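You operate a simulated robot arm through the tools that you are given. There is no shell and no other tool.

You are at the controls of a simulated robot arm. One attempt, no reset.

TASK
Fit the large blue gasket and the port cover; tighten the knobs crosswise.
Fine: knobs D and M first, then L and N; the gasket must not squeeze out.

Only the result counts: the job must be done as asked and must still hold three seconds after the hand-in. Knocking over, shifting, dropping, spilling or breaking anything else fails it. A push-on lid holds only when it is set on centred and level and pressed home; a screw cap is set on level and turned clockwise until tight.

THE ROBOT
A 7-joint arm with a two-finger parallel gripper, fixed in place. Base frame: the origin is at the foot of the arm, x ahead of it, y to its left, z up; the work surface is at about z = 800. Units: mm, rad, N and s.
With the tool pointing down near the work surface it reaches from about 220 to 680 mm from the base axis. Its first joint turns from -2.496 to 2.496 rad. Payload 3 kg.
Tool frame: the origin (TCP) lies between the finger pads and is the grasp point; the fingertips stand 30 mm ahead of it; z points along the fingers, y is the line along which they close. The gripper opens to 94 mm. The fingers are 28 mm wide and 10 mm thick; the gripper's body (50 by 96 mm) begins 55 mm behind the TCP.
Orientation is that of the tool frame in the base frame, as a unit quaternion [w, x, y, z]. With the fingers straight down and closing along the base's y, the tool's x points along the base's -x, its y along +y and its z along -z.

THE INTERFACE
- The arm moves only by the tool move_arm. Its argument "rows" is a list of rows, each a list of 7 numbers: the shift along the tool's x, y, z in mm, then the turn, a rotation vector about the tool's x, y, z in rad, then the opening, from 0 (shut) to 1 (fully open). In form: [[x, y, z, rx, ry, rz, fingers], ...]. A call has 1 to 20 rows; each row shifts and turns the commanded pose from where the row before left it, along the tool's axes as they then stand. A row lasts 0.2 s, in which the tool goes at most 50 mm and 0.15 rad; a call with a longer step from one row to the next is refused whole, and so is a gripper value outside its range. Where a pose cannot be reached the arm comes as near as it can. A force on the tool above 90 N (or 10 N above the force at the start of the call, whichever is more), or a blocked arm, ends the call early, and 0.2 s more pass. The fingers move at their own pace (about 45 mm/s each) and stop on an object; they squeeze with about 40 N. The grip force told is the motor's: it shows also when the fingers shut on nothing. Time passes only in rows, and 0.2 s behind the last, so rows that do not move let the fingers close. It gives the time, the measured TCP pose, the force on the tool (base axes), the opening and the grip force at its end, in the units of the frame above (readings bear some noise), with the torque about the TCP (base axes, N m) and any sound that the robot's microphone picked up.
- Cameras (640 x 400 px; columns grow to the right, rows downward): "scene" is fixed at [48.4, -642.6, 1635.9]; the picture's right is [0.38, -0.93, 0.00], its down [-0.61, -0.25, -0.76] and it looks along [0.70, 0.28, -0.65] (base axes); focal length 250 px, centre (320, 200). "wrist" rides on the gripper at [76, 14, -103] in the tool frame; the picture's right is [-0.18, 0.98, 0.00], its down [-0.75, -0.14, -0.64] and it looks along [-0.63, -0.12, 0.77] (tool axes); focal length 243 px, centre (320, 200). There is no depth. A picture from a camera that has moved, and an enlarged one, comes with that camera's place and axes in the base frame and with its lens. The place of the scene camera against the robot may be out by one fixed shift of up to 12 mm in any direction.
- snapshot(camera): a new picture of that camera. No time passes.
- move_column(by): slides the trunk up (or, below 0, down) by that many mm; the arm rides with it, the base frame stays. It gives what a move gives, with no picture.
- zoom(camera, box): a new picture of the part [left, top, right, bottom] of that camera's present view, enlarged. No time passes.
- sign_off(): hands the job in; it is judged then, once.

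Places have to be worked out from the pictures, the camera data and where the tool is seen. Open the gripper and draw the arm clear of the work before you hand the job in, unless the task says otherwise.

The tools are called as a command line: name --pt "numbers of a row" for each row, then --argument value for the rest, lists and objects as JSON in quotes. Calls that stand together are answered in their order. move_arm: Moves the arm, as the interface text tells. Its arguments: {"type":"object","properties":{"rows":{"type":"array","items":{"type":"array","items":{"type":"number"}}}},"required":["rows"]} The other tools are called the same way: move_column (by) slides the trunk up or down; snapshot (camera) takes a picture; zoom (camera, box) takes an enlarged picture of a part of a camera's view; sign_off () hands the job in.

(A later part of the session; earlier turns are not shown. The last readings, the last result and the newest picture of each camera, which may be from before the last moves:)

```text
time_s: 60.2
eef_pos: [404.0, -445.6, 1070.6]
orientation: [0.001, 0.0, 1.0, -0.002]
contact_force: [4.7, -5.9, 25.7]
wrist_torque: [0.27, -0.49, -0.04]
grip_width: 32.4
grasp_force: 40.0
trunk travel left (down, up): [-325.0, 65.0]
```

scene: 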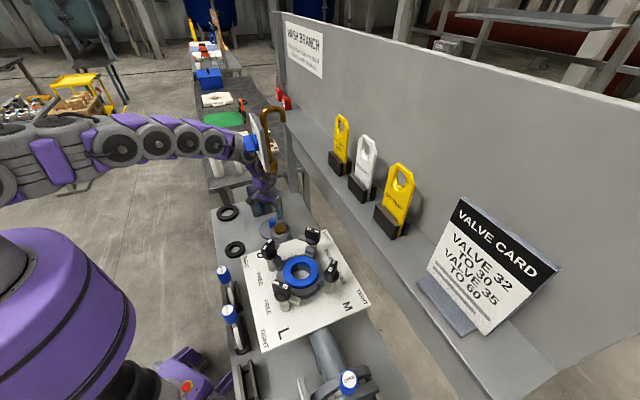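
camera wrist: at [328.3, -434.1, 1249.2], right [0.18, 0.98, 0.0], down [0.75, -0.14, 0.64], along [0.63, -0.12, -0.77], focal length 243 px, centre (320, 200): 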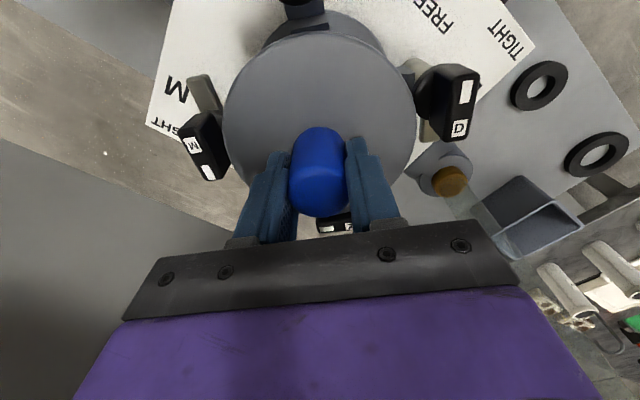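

Contact at z≈1070.6 with a small push toward +x/-y. I look at both views before pressing.

zoom --camera "wrist" --box '[160, 0, 480, 240]'

zoom --camera "scene" --box '[260, 230, 340, 300]'

zoom --camera "wrist" --box '[360, 50, 460, 150]'

zoom --camera "wrist" --box '[190, 80, 290, 180]'

```text
1.67 times, centred on (320, 120) of wrist
camera zoom: at [328.2, -432.1, 1173.3], right [0.18, 0.98, 0.0], down [0.75, -0.14, 0.64], along [0.63, -0.12, -0.76], focal length 404 px, centre (320, 333)
```

zoom: 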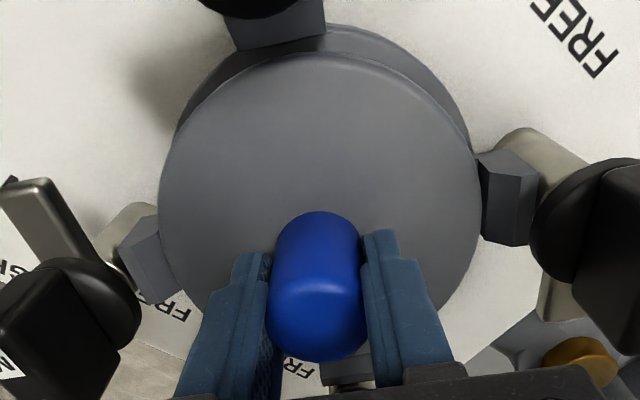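

```text
5.71 times, centred on (300, 265) of scene
camera zoom: at [48.4, -642.6, 1635.9], right [0.38, -0.93, 0.0], down [-0.61, -0.25, -0.76], along [0.7, 0.28, -0.65], focal length 1426 px, centre (434, -171)
```

zoom: 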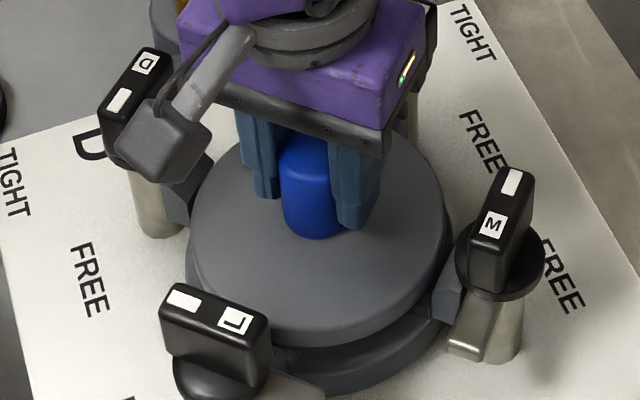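

```text
4.00 times, centred on (410, 100) of wrist
camera zoom: at [328.2, -432.1, 1173.3], right [0.18, 0.98, 0.0], down [0.75, -0.14, 0.64], along [0.63, -0.12, -0.76], focal length 970 px, centre (-40, 600)
```

zoom: 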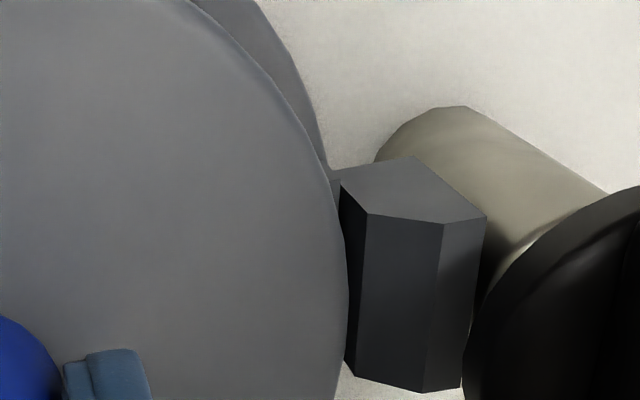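

```text
4.00 times, centred on (240, 130) of wrist
camera zoom: at [328.2, -432.1, 1173.3], right [0.18, 0.98, 0.0], down [0.75, -0.14, 0.64], along [0.63, -0.12, -0.76], focal length 970 px, centre (640, 480)
```

zoom: 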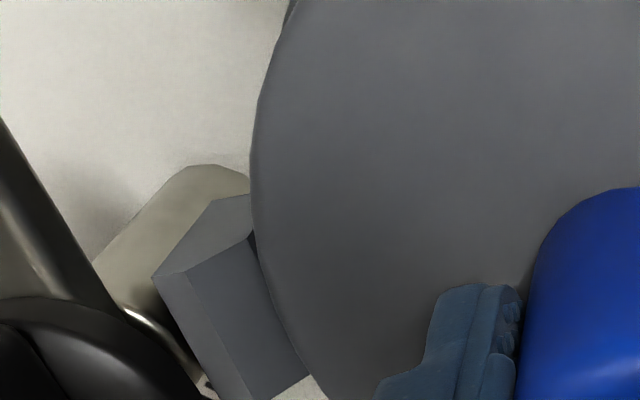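

The disc is centred between the guide blocks (about 4 mm clear on D and M) and rests on the gasket. I ease the pressure, let go and lift away.

move_arm --pt "0 0 -0.7 0 0 0 0.0" --pt "0 0 0 0 0 0 0.45" --pt "0 0 0 0 0 0 0.6" --pt "0 0 0 0 0 0 0.6" --pt "0 0 -8 0 0 0 0.6" --pt "0 0 -20 0 0 0 0.6" --pt "0 0 -30 0 0 0 0.6" --pt "0 0 -30 0 0 0 0.6" --pt "0 0 -20 0 0 0 0.6"

snapshot --camera "wrist"

zoom --camera "wrist" --box '[200, 0, 460, 200]'

zoom --camera "scene" --box '[260, 230, 340, 300]'

```text
time_s: 62.2
eef_pos: [403.4, -443.8, 1180.0]
orientation: [0.0, 0.0, 1.0, 0.001]
contact_force: [0.3, 0.1, -1.1]
wrist_torque: [0.03, -0.01, 0.02]
grip_width: 56.3
grasp_force: 0.1
trunk travel left (down, up): [-325.0, 65.0]
```

```text
taken
camera wrist: at [327.7, -431.3, 1280.4], right [0.18, 0.98, 0.0], down [0.75, -0.14, 0.64], along [0.63, -0.12, -0.77], focal length 243 px, centre (320, 200)
```

wrist: 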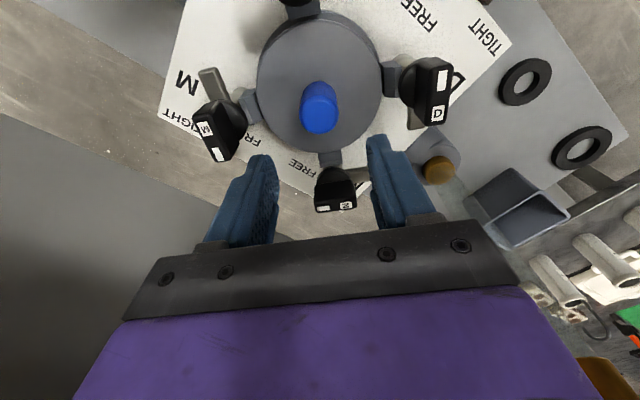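

```text
2.00 times, centred on (330, 100) of wrist
camera zoom: at [327.7, -431.3, 1280.4], right [0.18, 0.98, 0.0], down [0.75, -0.14, 0.64], along [0.63, -0.12, -0.77], focal length 485 px, centre (300, 400)
```

zoom: 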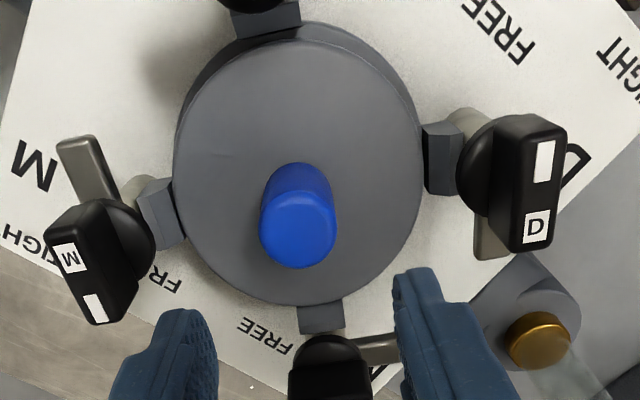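

```text
5.71 times, centred on (300, 265) of scene
camera zoom: at [48.4, -642.6, 1635.9], right [0.38, -0.93, 0.0], down [-0.61, -0.25, -0.76], along [0.7, 0.28, -0.65], focal length 1426 px, centre (434, -171)
```

zoom: 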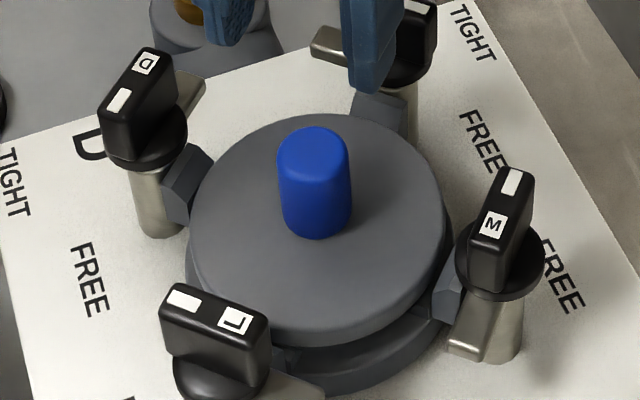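

The cover lies level and centred on the gasket. Now the knobs; I enlarge D and M to get their axis, height and bar direction.

zoom --camera "wrist" --box '[380, 30, 480, 150]'

zoom --camera "wrist" --box '[180, 50, 280, 170]'

zoom --camera "scene" --box '[250, 225, 300, 275]'

zoom --camera "scene" --box '[310, 240, 360, 300]'

```text
3.33 times, centred on (430, 90) of wrist
camera zoom: at [327.7, -431.3, 1280.4], right [0.18, 0.98, 0.0], down [0.75, -0.14, 0.64], along [0.63, -0.12, -0.77], focal length 809 px, centre (-47, 567)
```

zoom: 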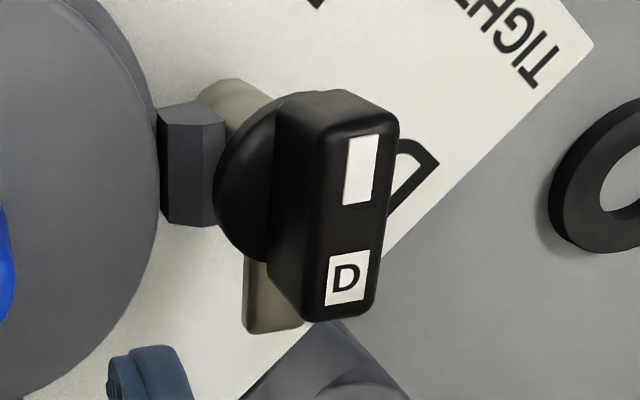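

```text
3.33 times, centred on (230, 110) of wrist
camera zoom: at [327.7, -431.3, 1280.4], right [0.18, 0.98, 0.0], down [0.75, -0.14, 0.64], along [0.63, -0.12, -0.77], focal length 809 px, centre (620, 500)
```

zoom: 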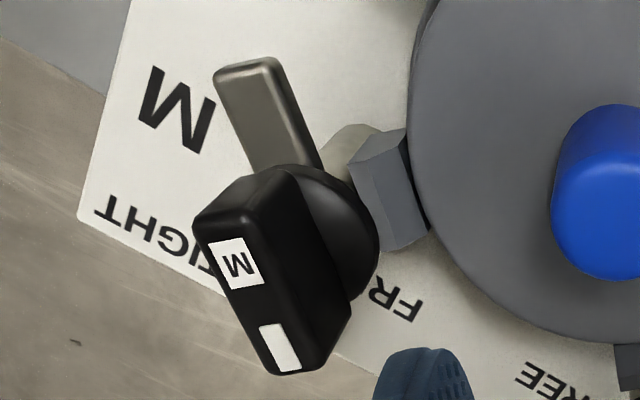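

```text
8.00 times, centred on (275, 250) of scene
camera zoom: at [48.4, -642.6, 1635.9], right [0.38, -0.93, 0.0], down [-0.61, -0.25, -0.76], along [0.7, 0.28, -0.65], focal length 1996 px, centre (680, -200)
```

zoom: 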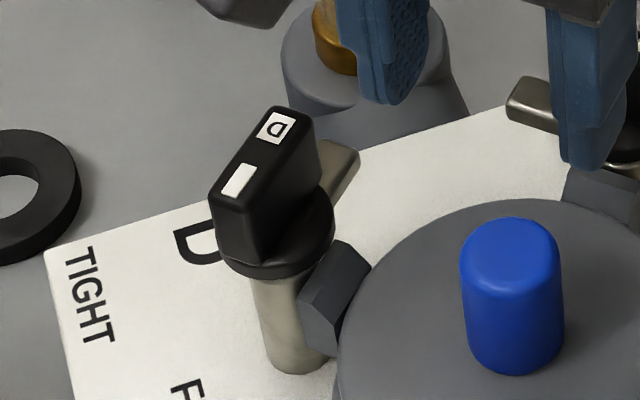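

```text
6.67 times, centred on (335, 270) of scene
camera zoom: at [48.4, -642.6, 1635.9], right [0.38, -0.93, 0.0], down [-0.61, -0.25, -0.76], along [0.7, 0.28, -0.65], focal length 1664 px, centre (220, -267)
```

zoom: 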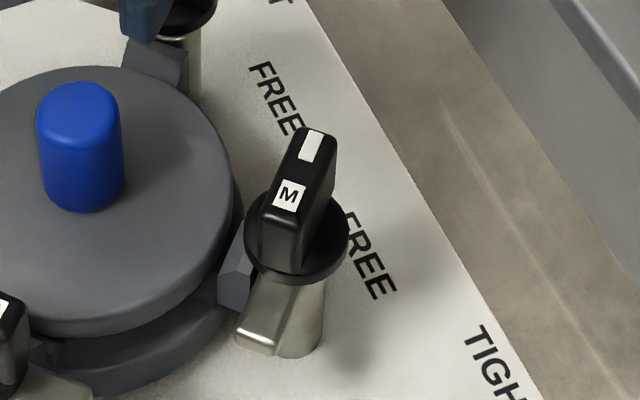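

From two views the knob D axis is at about (404.6,-349) with the bar top at z≈1081, bar about 18×46 mm lying along x. I move above it and check alignment before gripping.

move_arm --pt "-1 32 0 0 0 0 0.5" --pt "0 32 0 0 0 0 0.5" --pt "0 30 0 0 0 0 0.5" --pt "0 0 25 0 0 0 0.5" --pt "0 0 25 0 0 0 0.5" --pt "0 0 0 0 0 0 0.5"

zoom --camera "wrist" --box '[180, 20, 460, 240]'

zoom --camera "scene" --box '[240, 200, 320, 280]'

```text
time_s: 63.6
eef_pos: [405.5, -351.4, 1128.9]
orientation: [0.0, 0.0, 1.0, 0.001]
contact_force: [0.7, -0.4, 0.9]
wrist_torque: [-0.01, -0.01, 0.03]
grip_width: 47.0
grasp_force: 0.2
trunk travel left (down, up): [-325.0, 65.0]
```

```text
1.82 times, centred on (320, 130) of wrist
camera zoom: at [329.8, -337.2, 1230.8], right [0.18, 0.98, 0.0], down [0.75, -0.14, 0.64], along [0.63, -0.12, -0.77], focal length 441 px, centre (320, 327)
```

zoom: 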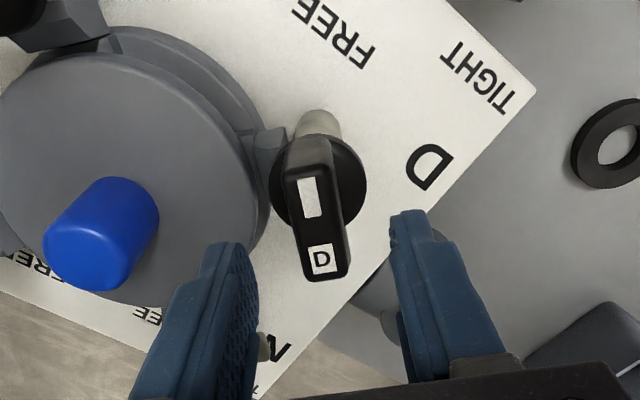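

```text
5.00 times, centred on (280, 240) of scene
camera zoom: at [48.4, -642.6, 1635.9], right [0.38, -0.93, 0.0], down [-0.61, -0.25, -0.76], along [0.7, 0.28, -0.65], focal length 1248 px, centre (520, 0)
```

zoom: 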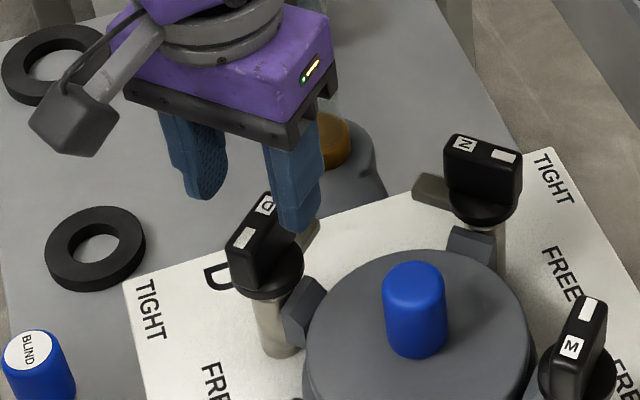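

Knob D's bar lies along x with centre about (402.5,-352.3) and top near z≈1088. I shift slightly and lower the fingers around the bar.

move_arm --pt "2.8 -1.0 0 0 0 0 0.5" --pt "0 0 12 0 0 0 0.5" --pt "0 0 12 0 0 0 0.5" --pt "0 0 10 0 0 0 0.5" --pt "0 0 0 0 0 0 0.5"

zoom --camera "wrist" --box '[180, 20, 460, 240]'

zoom --camera "scene" --box '[240, 200, 320, 280]'

```text
time_s: 64.8
eef_pos: [400.7, -352.2, 1094.5]
orientation: [-0.001, 0.0, 1.0, 0.0]
contact_force: [-0.9, -0.2, -0.5]
wrist_torque: [-0.04, -0.02, 0.0]
grip_width: 47.0
grasp_force: 0.0
trunk travel left (down, up): [-325.0, 65.0]
```

```text
1.82 times, centred on (320, 130) of wrist
camera zoom: at [325.9, -339.0, 1197.0], right [0.18, 0.98, 0.0], down [0.75, -0.14, 0.64], along [0.63, -0.12, -0.77], focal length 441 px, centre (320, 327)
```

zoom: 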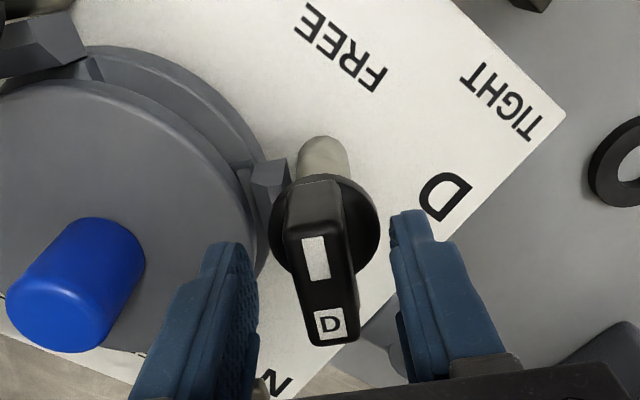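

```text
5.00 times, centred on (280, 240) of scene
camera zoom: at [48.4, -642.6, 1635.9], right [0.38, -0.93, 0.0], down [-0.61, -0.25, -0.76], along [0.7, 0.28, -0.65], focal length 1248 px, centre (520, 0)
```

zoom: 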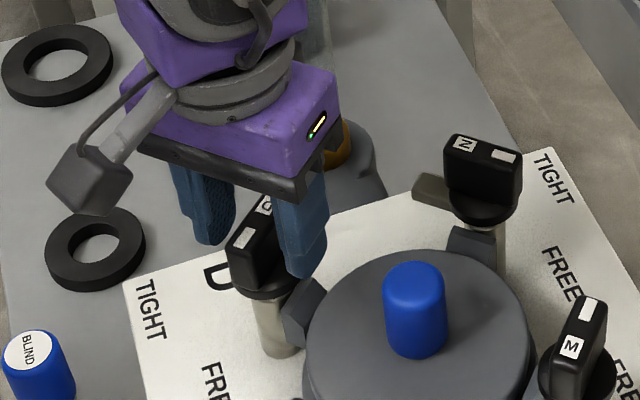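

The bar is between the fingers, about 2 mm further in x. I shift and close on it.

move_arm --pt "-2 0.4 0 0 0 0 0.5" --pt "0 0 1 0 0 0 0.35" --pt "0 0 0 0 0 0 0.2" --pt "0 0 0 0 0 0 0.1" --pt "0 0 0 0 0 0 0.0" --pt "0 0 0 0 0 0 0.0"

zoom --camera "wrist" --box '[180, 20, 460, 240]'

```text
time_s: 66.2
eef_pos: [402.7, -351.8, 1093.2]
orientation: [0.0, 0.0, 1.0, 0.0]
contact_force: [1.5, 4.9, 7.8]
wrist_torque: [0.21, -0.38, -0.03]
grip_width: 17.9
grasp_force: 44.5
trunk travel left (down, up): [-325.0, 65.0]
```

```text
1.82 times, centred on (320, 130) of wrist
camera zoom: at [328.3, -337.7, 1195.4], right [0.18, 0.98, 0.0], down [0.75, -0.14, 0.64], along [0.63, -0.12, -0.77], focal length 441 px, centre (320, 327)
```

zoom: 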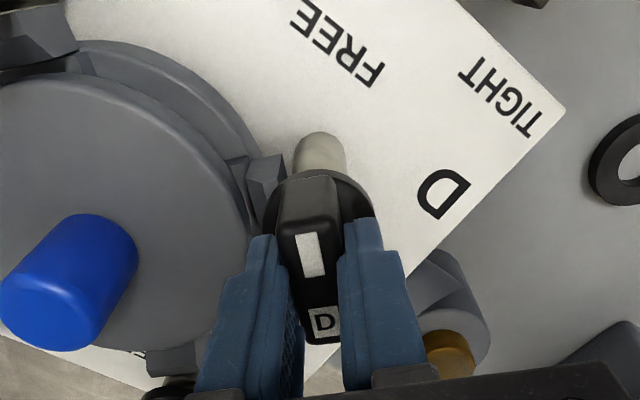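

Knob D is gripped at 17.9 mm. I turn it clockwise in stages and watch the torque.

move_arm --pt "0 0 0 0 0 0.1 0.0" --pt "0 0 0 0 0 0.12 0.0" --pt "0 0 0 0 0 0.12 0.0" --pt "0 0 0 0 0 0.12 0.0" --pt "0 0 0 0 0 0.0 0.0"

zoom --camera "scene" --box '[240, 200, 340, 290]'

```text
time_s: 67.4
eef_pos: [403.6, -352.2, 1093.9]
orientation: [0.0, 0.229, 0.973, 0.001]
contact_force: [1.3, 4.3, 9.5]
wrist_torque: [-0.1, -0.34, -0.01]
grip_width: 17.8
grasp_force: 45.2
trunk travel left (down, up): [-325.0, 65.0]
```

```text
4.44 times, centred on (290, 245) of scene
camera zoom: at [48.4, -642.6, 1635.9], right [0.38, -0.93, 0.0], down [-0.61, -0.25, -0.76], along [0.7, 0.28, -0.65], focal length 1109 px, centre (453, 0)
```

zoom: 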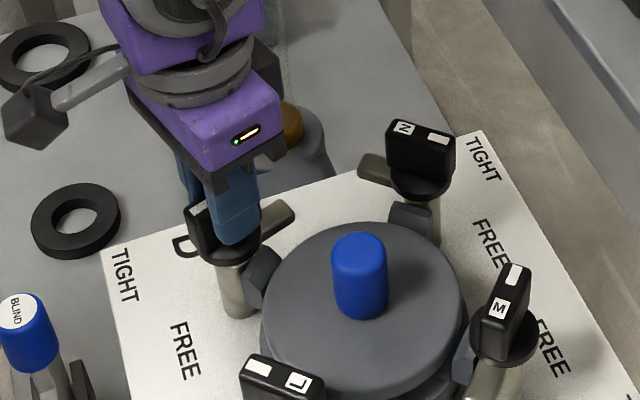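

The knob turns freely and the dog swings toward the cover. I continue to about 80°.

move_arm --pt "0 0 0 0 0 0.12 0.0" --pt "0 0 0 0 0 0.12 0.0" --pt "0 0 0 0 0 0.12 0.0" --pt "0 0 0 0 0 0.12 0.0" --pt "0 0 0 0 0 0.12 0.0" --pt "0 0 0 0 0 0.12 0.0" --pt "0 0 0 0 0 0.12 0.0" --pt "0 0 0 0 0 0.0 0.0"

zoom --camera "scene" --box '[240, 200, 340, 290]'

```text
time_s: 69.2
eef_pos: [402.6, -352.7, 1092.1]
orientation: [0.001, 0.607, 0.795, 0.0]
contact_force: [-8.2, -4.5, 13.4]
wrist_torque: [-1.41, -0.11, -0.03]
grip_width: 17.8
grasp_force: 45.6
trunk travel left (down, up): [-325.0, 65.0]
```

```text
4.44 times, centred on (290, 245) of scene
camera zoom: at [48.4, -642.6, 1635.9], right [0.38, -0.93, 0.0], down [-0.61, -0.25, -0.76], along [0.7, 0.28, -0.65], focal length 1109 px, centre (453, 0)
```

zoom: 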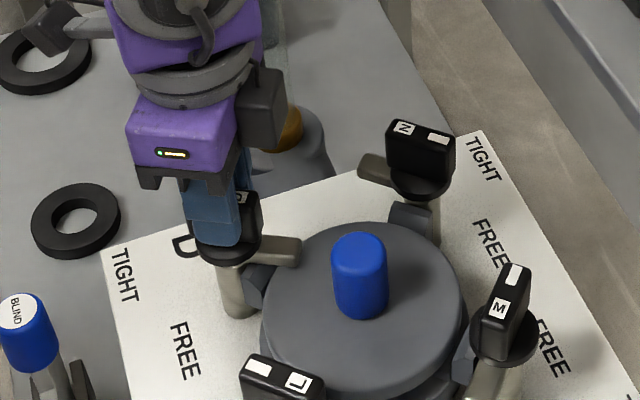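

Torque about the axis is still nil at about 75°. I go on in small steps toward 90°.

move_arm --pt "0 0 0 0 0 0.09 0.0" --pt "0 0 0 0 0 0.09 0.0" --pt "0 0 0 0 0 0.09 0.0" --pt "0 0 0 0 0 0.0 0.0"

zoom --camera "scene" --box '[240, 200, 340, 290]'

snapshot --camera "wrist"

```text
time_s: 70.2
eef_pos: [402.9, -353.4, 1093.2]
orientation: [0.0, 0.708, 0.707, 0.0]
contact_force: [-6.9, -5.4, 15.2]
wrist_torque: [-0.68, 0.31, 0.09]
grip_width: 17.8
grasp_force: 45.3
trunk travel left (down, up): [-325.0, 65.0]
```

```text
4.44 times, centred on (290, 245) of scene
camera zoom: at [48.4, -642.6, 1635.9], right [0.38, -0.93, 0.0], down [-0.61, -0.25, -0.76], along [0.7, 0.28, -0.65], focal length 1109 px, centre (453, 0)
```

zoom: 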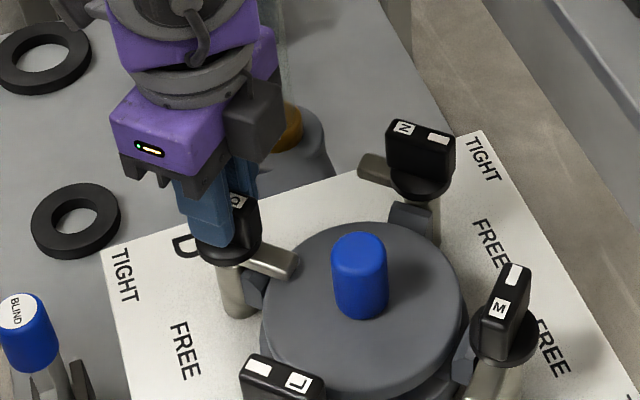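

```text
taken
camera wrist: at [417.9, -276.9, 1195.4], right [0.98, -0.19, 0.0], down [-0.14, -0.75, 0.64], along [-0.12, -0.63, -0.77], focal length 243 px, centre (320, 200)
```

wrist: 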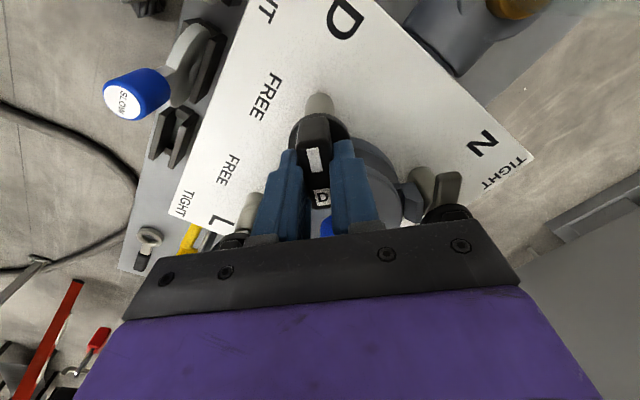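

At 90° the dog points straight over the cover with little torque. I turn on gently to find the stop.

move_arm --pt "0 0 0 0 0 0.06 0.0" --pt "0 0 0 0 0 0.06 0.0" --pt "0 0 0 0 0 0.0 0.0"

zoom --camera "scene" --box '[240, 200, 340, 290]'

```text
time_s: 71.0
eef_pos: [403.5, -352.7, 1092.9]
orientation: [0.001, 0.748, 0.663, 0.001]
contact_force: [-8.3, -4.7, 15.9]
wrist_torque: [-0.18, 0.22, 1.81]
grip_width: 20.1
grasp_force: 45.3
trunk travel left (down, up): [-325.0, 65.0]
```

```text
4.44 times, centred on (290, 245) of scene
camera zoom: at [48.4, -642.6, 1635.9], right [0.38, -0.93, 0.0], down [-0.61, -0.25, -0.76], along [0.7, 0.28, -0.65], focal length 1109 px, centre (453, 0)
```

zoom: 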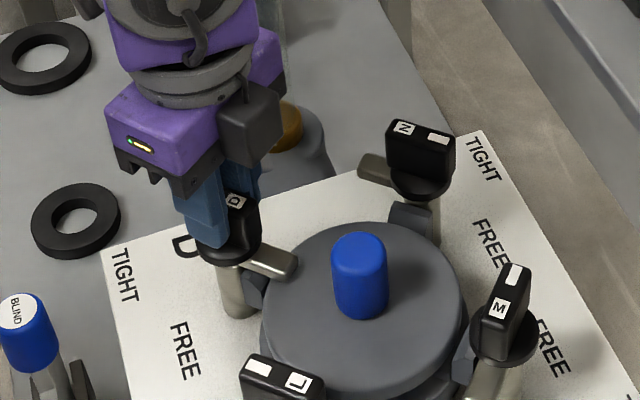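

The torque jumped to 1.8 N·m: knob D is at its stop, tight at 90°. I turn the hand back that bit to unload, open and lift off.

move_arm --pt "0 0 0 0 0 -0.06 0.0" --pt "0 0 0 0 0 -0.055 0.0" --pt "0 0 0 0 0 0 0.25" --pt "0 0 0 0 0 0 0.5" --pt "0 0 0 0 0 0 0.5" --pt "0 0 -10 0 0 0 0.5" --pt "0 0 -25 0 0 0 0.5" --pt "0 0 -35 0 0 0 0.5" --pt "0 0 -30 0 0 0 0.5"

zoom --camera "scene" --box '[240, 210, 350, 310]'

snapshot --camera "wrist"

```text
time_s: 73.0
eef_pos: [403.8, -352.1, 1193.4]
orientation: [0.001, 0.709, 0.706, 0.0]
contact_force: [-0.3, -0.9, -0.2]
wrist_torque: [-0.03, 0.03, 0.01]
grip_width: 47.2
grasp_force: 0.1
trunk travel left (down, up): [-325.0, 65.0]
```

```text
4.00 times, centred on (295, 260) of scene
camera zoom: at [48.4, -642.6, 1635.9], right [0.38, -0.93, 0.0], down [-0.61, -0.25, -0.76], along [0.7, 0.28, -0.65], focal length 998 px, centre (420, -40)
```

zoom: 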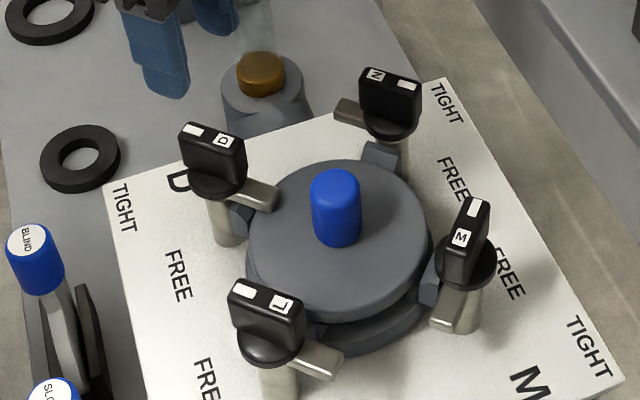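

```text
taken
camera wrist: at [418.9, -277.0, 1295.6], right [0.98, -0.19, 0.0], down [-0.14, -0.75, 0.64], along [-0.12, -0.63, -0.77], focal length 243 px, centre (320, 200)
```

wrist: 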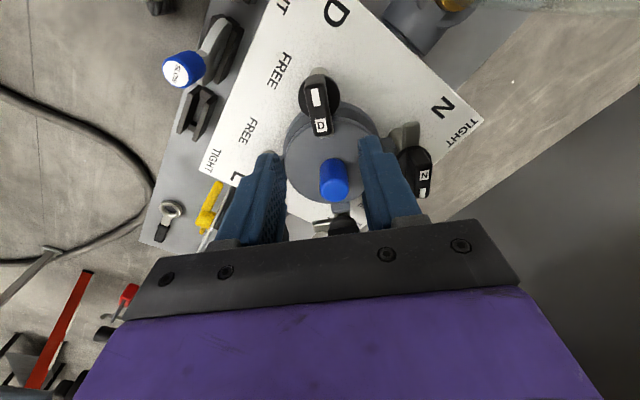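

Knob D now shows its mark toward TIGHT and its dog bears over the cover. Next is M, opposite: I turn the hand back 90° and move over to it.

move_arm --pt "0 0 0 0 0 -0.143 0.5" --pt "0 0 0 0 0 -0.143 0.5" --pt "0 0 0 0 0 -0.143 0.5" --pt "0 0 0 0 0 -0.143 0.5" --pt "0 0 0 0 0 -0.143 0.5" --pt "0 0 0 0 0 -0.143 0.5" --pt "0 0 0 0 0 -0.143 0.5" --pt "0 0 0 0 0 -0.143 0.5" --pt "0 0 0 0 0 -0.143 0.5" --pt "0 0 0 0 0 -0.143 0.5" --pt "0 0 0 0 0 -0.146 0.5" --pt "0 -40 0 0 0 0 0.5" --pt "0 -40 0 0 0 0 0.5" --pt "0 -40 0 0 0 0 0.5" --pt "0 -40 0 0 0 0 0.5" --pt "0 -24 15 0 0 0 0.5" --pt "0 0 30 0 0 0 0.5"

snapshot --camera "wrist"

zoom --camera "wrist" --box '[180, 20, 460, 240]'

snapshot --camera "scene"

```text
time_s: 76.6
eef_pos: [402.2, -519.0, 1156.5]
orientation: [0.007, -0.014, 1.0, -0.005]
contact_force: [0.8, -0.5, -1.1]
wrist_torque: [0.02, 0.0, 0.01]
grip_width: 47.0
grasp_force: 0.0
trunk travel left (down, up): [-325.0, 65.0]
```

```text
taken
camera wrist: at [324.2, -506.7, 1257.0], right [0.16, 0.99, -0.01], down [0.75, -0.11, 0.65], along [0.64, -0.11, -0.76], focal length 243 px, centre (320, 200)
```

wrist: 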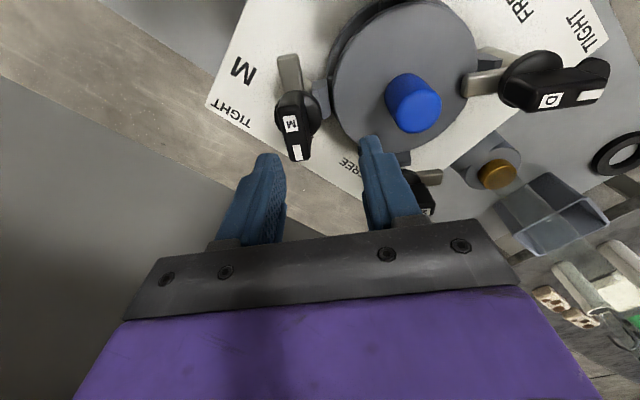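

```text
1.82 times, centred on (320, 130) of wrist
camera zoom: at [324.2, -506.7, 1257.0], right [0.16, 0.99, -0.01], down [0.75, -0.11, 0.65], along [0.64, -0.11, -0.76], focal length 441 px, centre (320, 327)
```

zoom: 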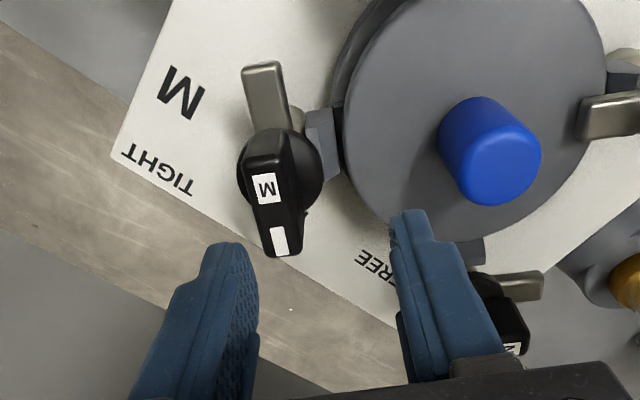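

```text
taken
```

scene: 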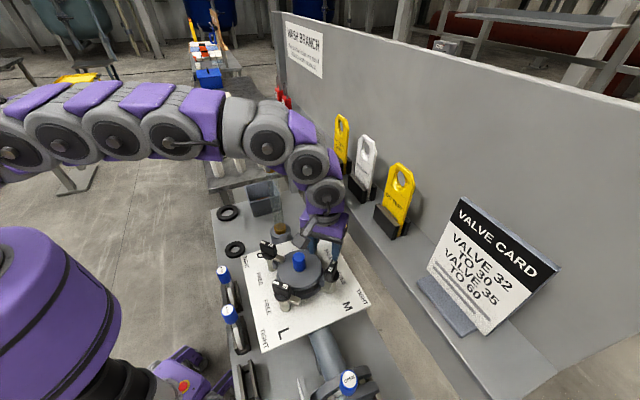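

The arm has not settled on the commanded pose (y -519 rather than -536, slight tilt). I wait a moment and read again.

move_arm --pt "0 0 0 0 0 0 0.5" --pt "0 0 0 0 0 0 0.5"

```text
time_s: 77.2
eef_pos: [401.4, -519.4, 1155.4]
orientation: [0.008, -0.012, 1.0, -0.005]
contact_force: [-1.1, -0.8, -0.2]
wrist_torque: [0.01, 0.01, 0.0]
grip_width: 47.1
grasp_force: 0.0
trunk travel left (down, up): [-325.0, 65.0]
```

The arm is at its reach limit at this height. Raising the trunk should bring M (about 674 mm out) within comfortable reach, so I slide it up 65 mm.

move_column --by 65

```text
time_s: 77.7
eef_pos: [391.9, -528.0, 1161.0]
orientation: [0.014, -0.027, 0.999, 0.01]
contact_force: [-0.8, 0.4, 1.4]
wrist_torque: [-0.04, -0.03, 0.02]
grip_width: 47.0
grasp_force: 0.0
trunk travel left (down, up): [-342.0, 48.0]
stopped: the force on the tool passed its limit at 112 N (the readings are from after the stop); the commanded pose is now the measured one
```

A force spike stopped the trunk after 17 mm. I look carefully whether anything was touched.

snapshot --camera "wrist"

snapshot --camera "scene"

zoom --camera "scene" --box '[240, 190, 370, 310]'

```text
taken
camera wrist: at [313.8, -521.1, 1261.2], right [0.13, 0.99, 0.02], down [0.74, -0.11, 0.66], along [0.66, -0.07, -0.75], focal length 243 px, centre (320, 200)
```

wrist: 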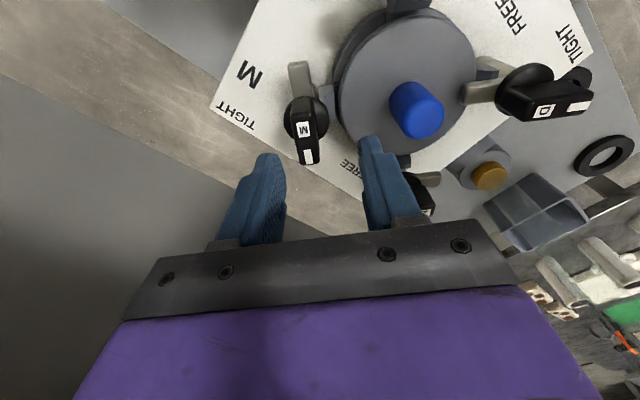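

```text
taken
```

scene: 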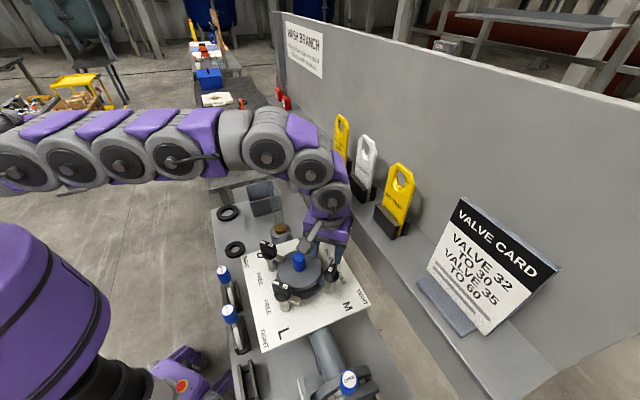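

```text
3.33 times, centred on (305, 250) of scene
camera zoom: at [48.4, -642.6, 1635.9], right [0.38, -0.93, 0.0], down [-0.61, -0.25, -0.76], along [0.7, 0.28, -0.65], focal length 832 px, centre (370, 33)
```

zoom: 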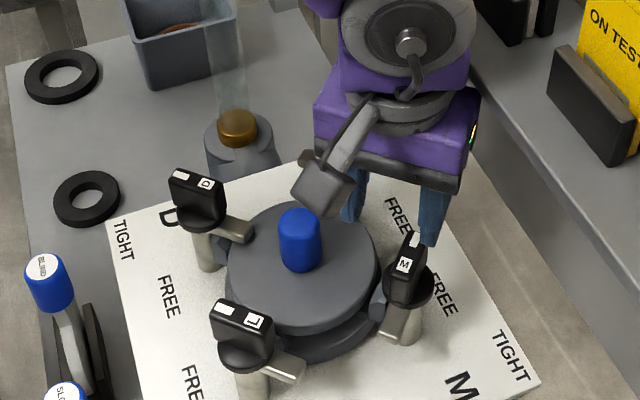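

Nothing looks displaced; the spike seems to come from the arm being stretched straight. I draw back to an easier pose, level the tool again, and then raise the trunk.

move_arm --pt "0 15 -3 0 0 0 0.5" --pt "0 25 -5 0.01 0.014 0.027 0.5" --pt "5 30 -5 0.01 0.014 0.027 0.5" --pt "10 30 0 0 0 0 0.5" --pt "15 30 0 0 0 0 0.5" --pt "0 0 0 0 0 0 0.5"

snapshot --camera "scene"

```text
time_s: 78.0
eef_pos: [368.7, -472.1, 1068.0]
orientation: [-0.043, -0.066, 0.987, 0.138]
contact_force: [-53.5, -10.3, 61.4]
wrist_torque: [-1.07, 0.18, -0.91]
grip_width: 37.4
grasp_force: 0.0
trunk travel left (down, up): [-342.0, 48.0]
stopped in row 1: the arm was blocked; the commanded pose is now the measured one
```

```text
taken
```

scene: 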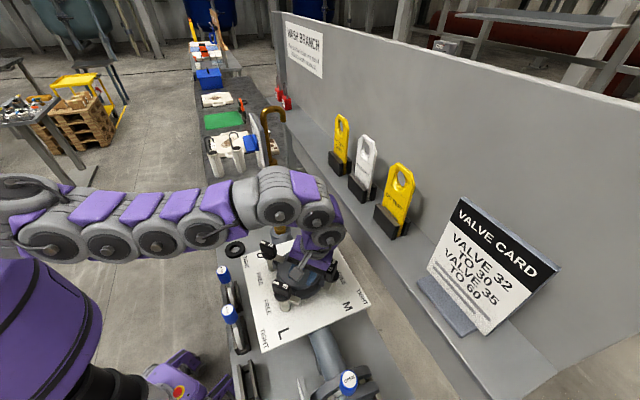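

The arm swung down unexpectedly and the hand is now touching something near the cover. I look closely before doing anything else.

snapshot --camera "wrist"

zoom --camera "scene" --box '[240, 210, 370, 310]'

zoom --camera "scene" --box '[190, 80, 370, 220]'

```text
taken
camera wrist: at [303.0, -497.6, 1174.0], right [0.06, 0.96, 0.26], down [0.83, -0.2, 0.53], along [0.56, 0.18, -0.81], focal length 243 px, centre (320, 200)
```

wrist: 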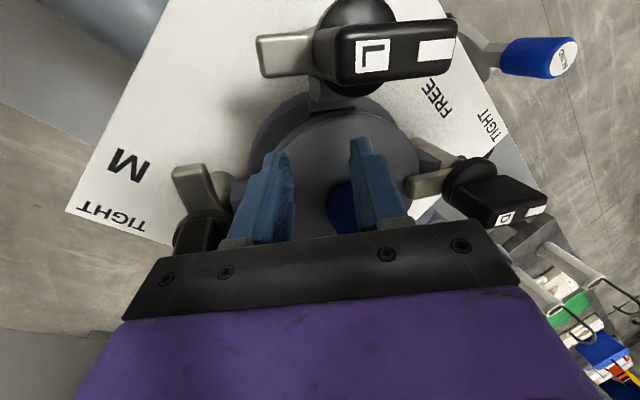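

```text
4.00 times, centred on (305, 260) of scene
camera zoom: at [48.4, -642.6, 1635.9], right [0.38, -0.93, 0.0], down [-0.61, -0.25, -0.76], along [0.7, 0.28, -0.65], focal length 998 px, centre (380, -40)
```

zoom: 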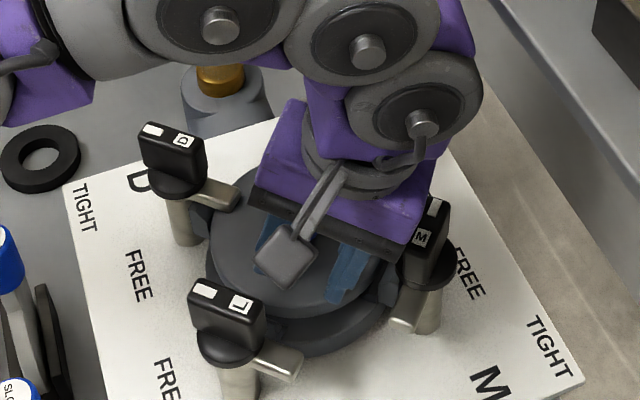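

```text
2.86 times, centred on (280, 150) of scene
camera zoom: at [48.4, -642.6, 1635.9], right [0.38, -0.93, 0.0], down [-0.61, -0.25, -0.76], along [0.7, 0.28, -0.65], focal length 713 px, centre (434, 343)
```

zoom: 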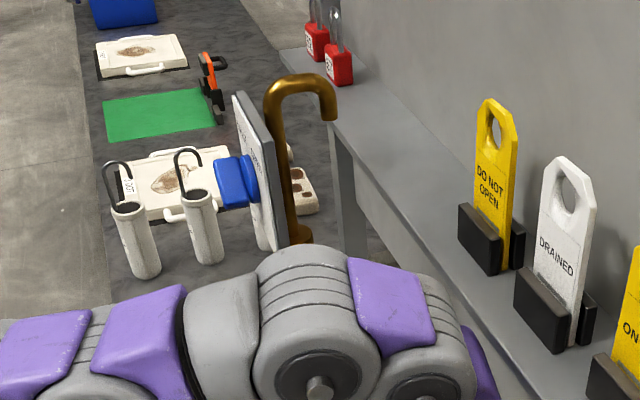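

The hand has come down tilted over the cover's handle, with the fingers either side of it; the valve board and the rest look untouched. I back off upward in very small steps.

move_arm --pt "0 0.5 -3 0 0 0 0.6"

```text
time_s: 78.3
eef_pos: [389.5, -457.4, 1082.7]
orientation: [-0.068, -0.049, 0.991, 0.105]
contact_force: [-36.9, 18.6, 9.6]
wrist_torque: [0.6, -0.62, 1.18]
grip_width: 65.5
grasp_force: 8.4
trunk travel left (down, up): [-342.0, 48.0]
stopped in row 1: the arm was blocked; the commanded pose is now the measured one
```

It moved more than asked. I check again with pictures.

snapshot --camera "wrist"

zoom --camera "scene" --box '[240, 210, 370, 310]'

snapshot --camera "scene"

```text
taken
camera wrist: at [328.6, -473.6, 1194.0], right [0.1, 0.98, 0.19], down [0.85, -0.18, 0.5], along [0.52, 0.11, -0.85], focal length 243 px, centre (320, 200)
```

wrist: 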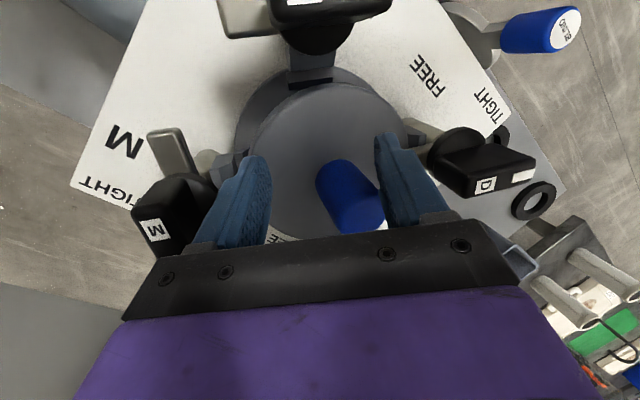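

```text
4.00 times, centred on (305, 260) of scene
camera zoom: at [48.4, -642.6, 1635.9], right [0.38, -0.93, 0.0], down [-0.61, -0.25, -0.76], along [0.7, 0.28, -0.65], focal length 998 px, centre (380, -40)
```

zoom: 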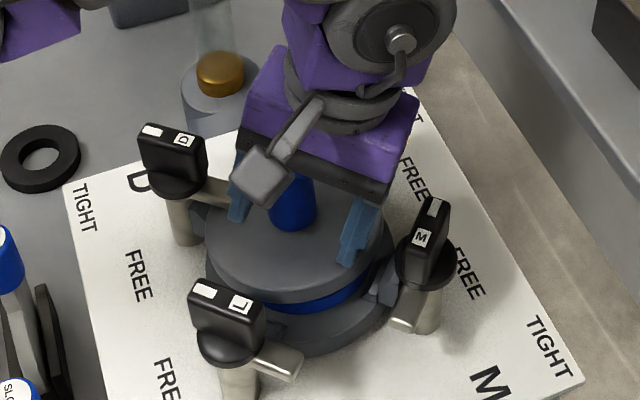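

```text
taken
```

scene: 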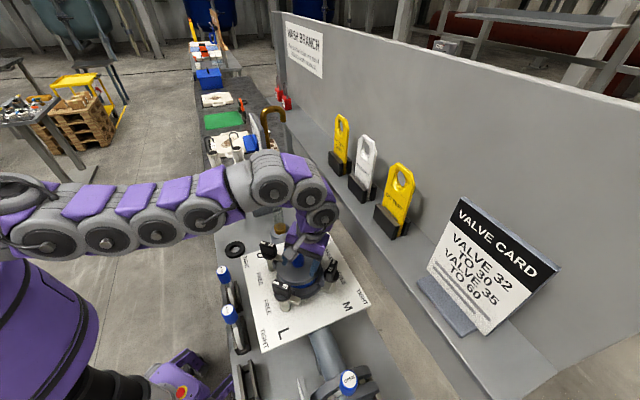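

The cover looks slightly tipped by the fingers leaning on its handle. I open the fingers fully and hold still to let things settle.

move_arm --pt "0 0 0 0 0 0 0.9"

zoom --camera "scene" --box '[240, 210, 370, 310]'

snapshot --camera "wrist"

```text
time_s: 79.0
eef_pos: [453.0, -411.7, 1097.1]
orientation: [-0.079, -0.05, 0.995, 0.043]
contact_force: [5.8, -14.7, -0.8]
wrist_torque: [1.0, 0.33, -0.16]
grip_width: 84.6
grasp_force: 0.1
trunk travel left (down, up): [-342.0, 48.0]
stopped in row 1: the arm was blocked; the commanded pose is now the measured one
```

```text
4.00 times, centred on (305, 260) of scene
camera zoom: at [48.4, -642.6, 1635.9], right [0.38, -0.93, 0.0], down [-0.61, -0.25, -0.76], along [0.7, 0.28, -0.65], focal length 998 px, centre (380, -40)
```

zoom: 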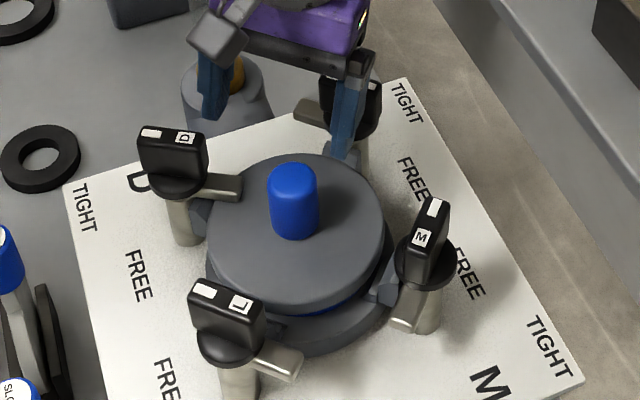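

```text
taken
camera wrist: at [393.6, -414.6, 1210.9], right [0.09, 0.99, 0.06], down [0.86, -0.11, 0.5], along [0.51, 0.01, -0.86], focal length 243 px, centre (320, 200)
```

wrist: 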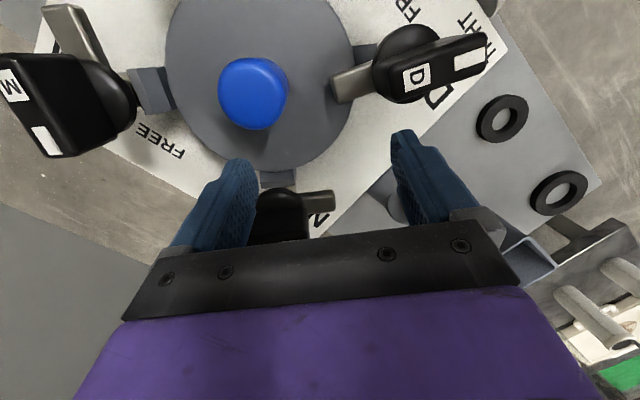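

The hand has come free of the cover, which lies flat again, but the arm keeps drifting. I move straight up to get clear of the knobs.

move_arm --pt "2.3 1.4 -14.8 0 0 0 0.9"

snapshot --camera "scene"

```text
time_s: 79.4
eef_pos: [426.8, -398.3, 1113.0]
orientation: [-0.154, -0.022, 0.986, 0.052]
contact_force: [-52.4, 16.2, 318.4]
wrist_torque: [2.81, 5.6, -0.92]
grip_width: 74.2
grasp_force: 0.0
trunk travel left (down, up): [-342.0, 48.0]
stopped in row 1: the arm was blocked; the commanded pose is now the measured one
```

```text
taken
```

scene: 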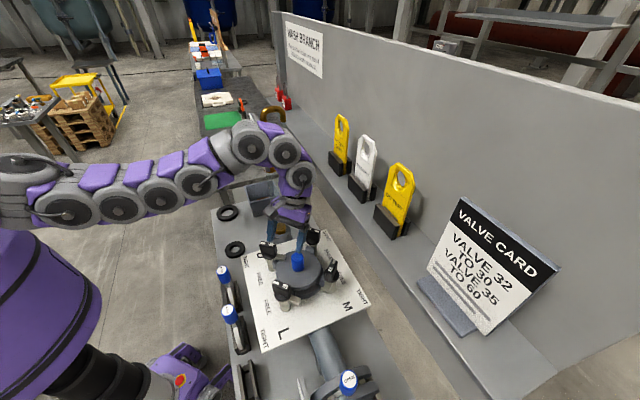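

A strong force reading; I need to see what is being touched.

snapshot --camera "wrist"

zoom --camera "scene" --box '[230, 190, 350, 300]'

zoom --camera "scene" --box '[0, 80, 340, 290]'

```text
taken
camera wrist: at [385.6, -399.0, 1233.0], right [0.15, 0.99, 0.05], down [0.92, -0.16, 0.37], along [0.37, -0.01, -0.93], focal length 243 px, centre (320, 200)
```

wrist: 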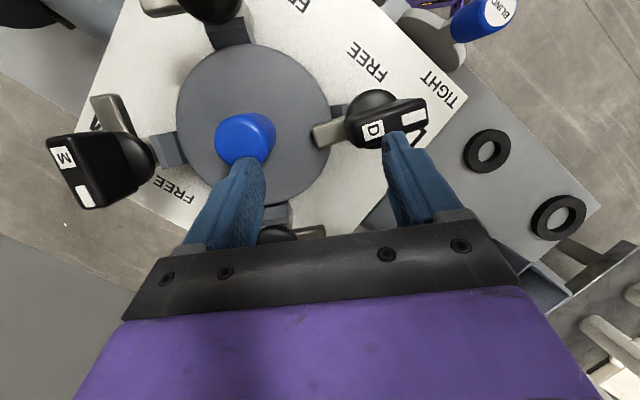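

```text
3.64 times, centred on (290, 245) of scene
camera zoom: at [48.4, -642.6, 1635.9], right [0.38, -0.93, 0.0], down [-0.61, -0.25, -0.76], along [0.7, 0.28, -0.65], focal length 908 px, centre (429, 36)
```

zoom: 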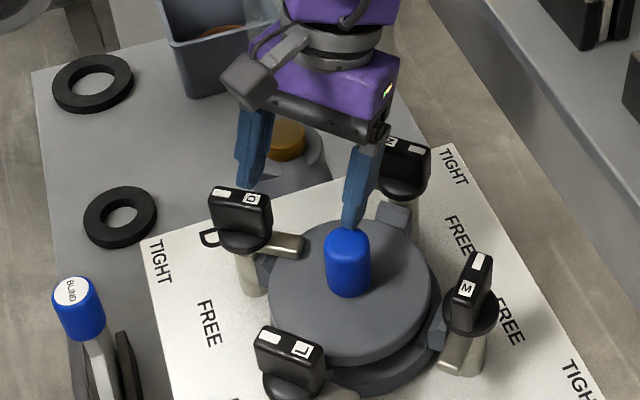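

```text
1.88 times, centred on (170, 185) of scene
camera zoom: at [48.4, -642.6, 1635.9], right [0.38, -0.93, 0.0], down [-0.61, -0.25, -0.76], along [0.7, 0.28, -0.65], focal length 470 px, centre (602, 228)
```

zoom: 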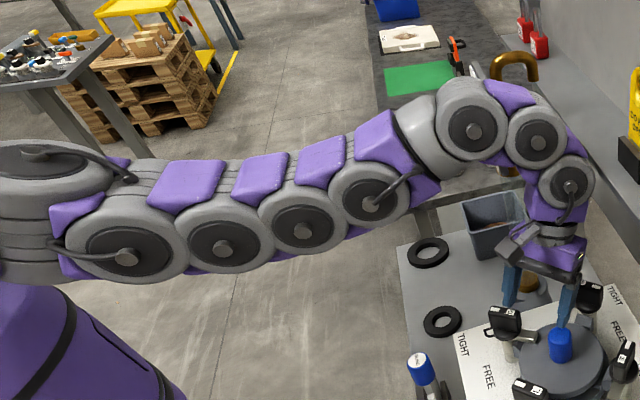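

I now see the true cause: the tag shelf is not low but hangs at about z≈1310, right above M and N (tag holders work out at (509,-502,1325) and (364,-643,1330)), and the wrist ran against it. I look at the wrist and shelf closely before backing away.

zoom --camera "scene" --box '[230, 90, 430, 260]'

zoom --camera "scene" --box '[270, 60, 450, 240]'

```text
2.35 times, centred on (330, 175) of scene
camera zoom: at [48.4, -642.6, 1635.9], right [0.38, -0.93, 0.0], down [-0.61, -0.25, -0.76], along [0.7, 0.28, -0.65], focal length 587 px, centre (296, 259)
```

zoom: 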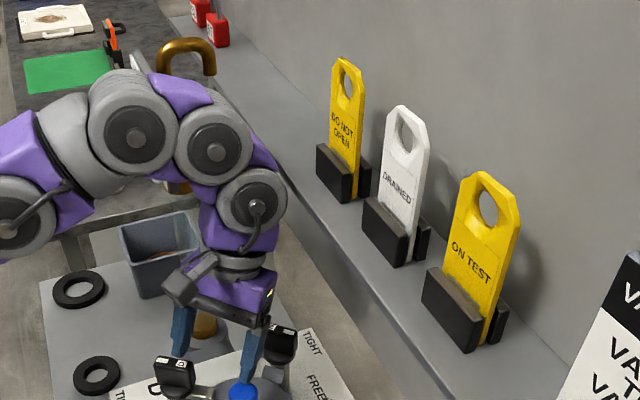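

```text
2.22 times, centred on (360, 150) of scene
camera zoom: at [48.4, -642.6, 1635.9], right [0.38, -0.93, 0.0], down [-0.61, -0.25, -0.76], along [0.7, 0.28, -0.65], focal length 555 px, centre (231, 311)
```

zoom: 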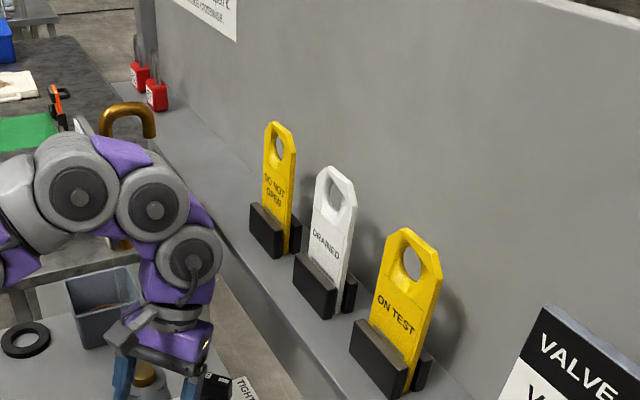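

The shelf's front edge runs only about 12 mm outside the axes of M and N at z≈1300, so an upright hand cannot go there. First I bring the hand away from the shelf and back upright in small steps.

move_arm --pt "7 7.6 0 0.02 -0.06 0.01 0.9"

zoom --camera "scene" --box '[210, 90, 390, 290]'

```text
time_s: 79.8
eef_pos: [421.2, -393.6, 1119.4]
orientation: [-0.122, -0.065, 0.983, 0.118]
contact_force: [43.6, -53.8, 237.0]
wrist_torque: [-12.88, -0.98, 1.37]
grip_width: 85.7
grasp_force: 5.0
trunk travel left (down, up): [-342.0, 48.0]
stopped in row 1: the arm was blocked; the commanded pose is now the measured one
```

```text
2.00 times, centred on (300, 190) of scene
camera zoom: at [48.4, -642.6, 1635.9], right [0.38, -0.93, 0.0], down [-0.61, -0.25, -0.76], along [0.7, 0.28, -0.65], focal length 499 px, centre (360, 220)
```

zoom: 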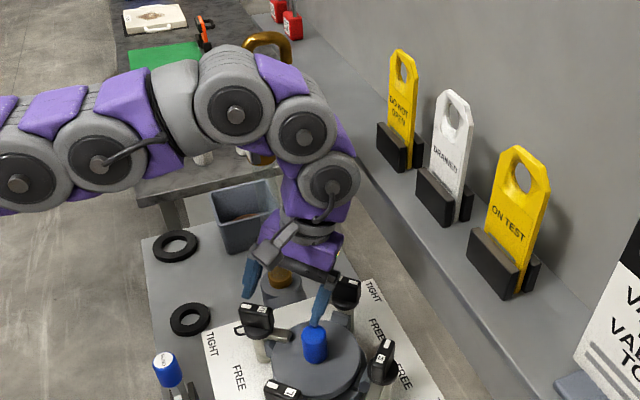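

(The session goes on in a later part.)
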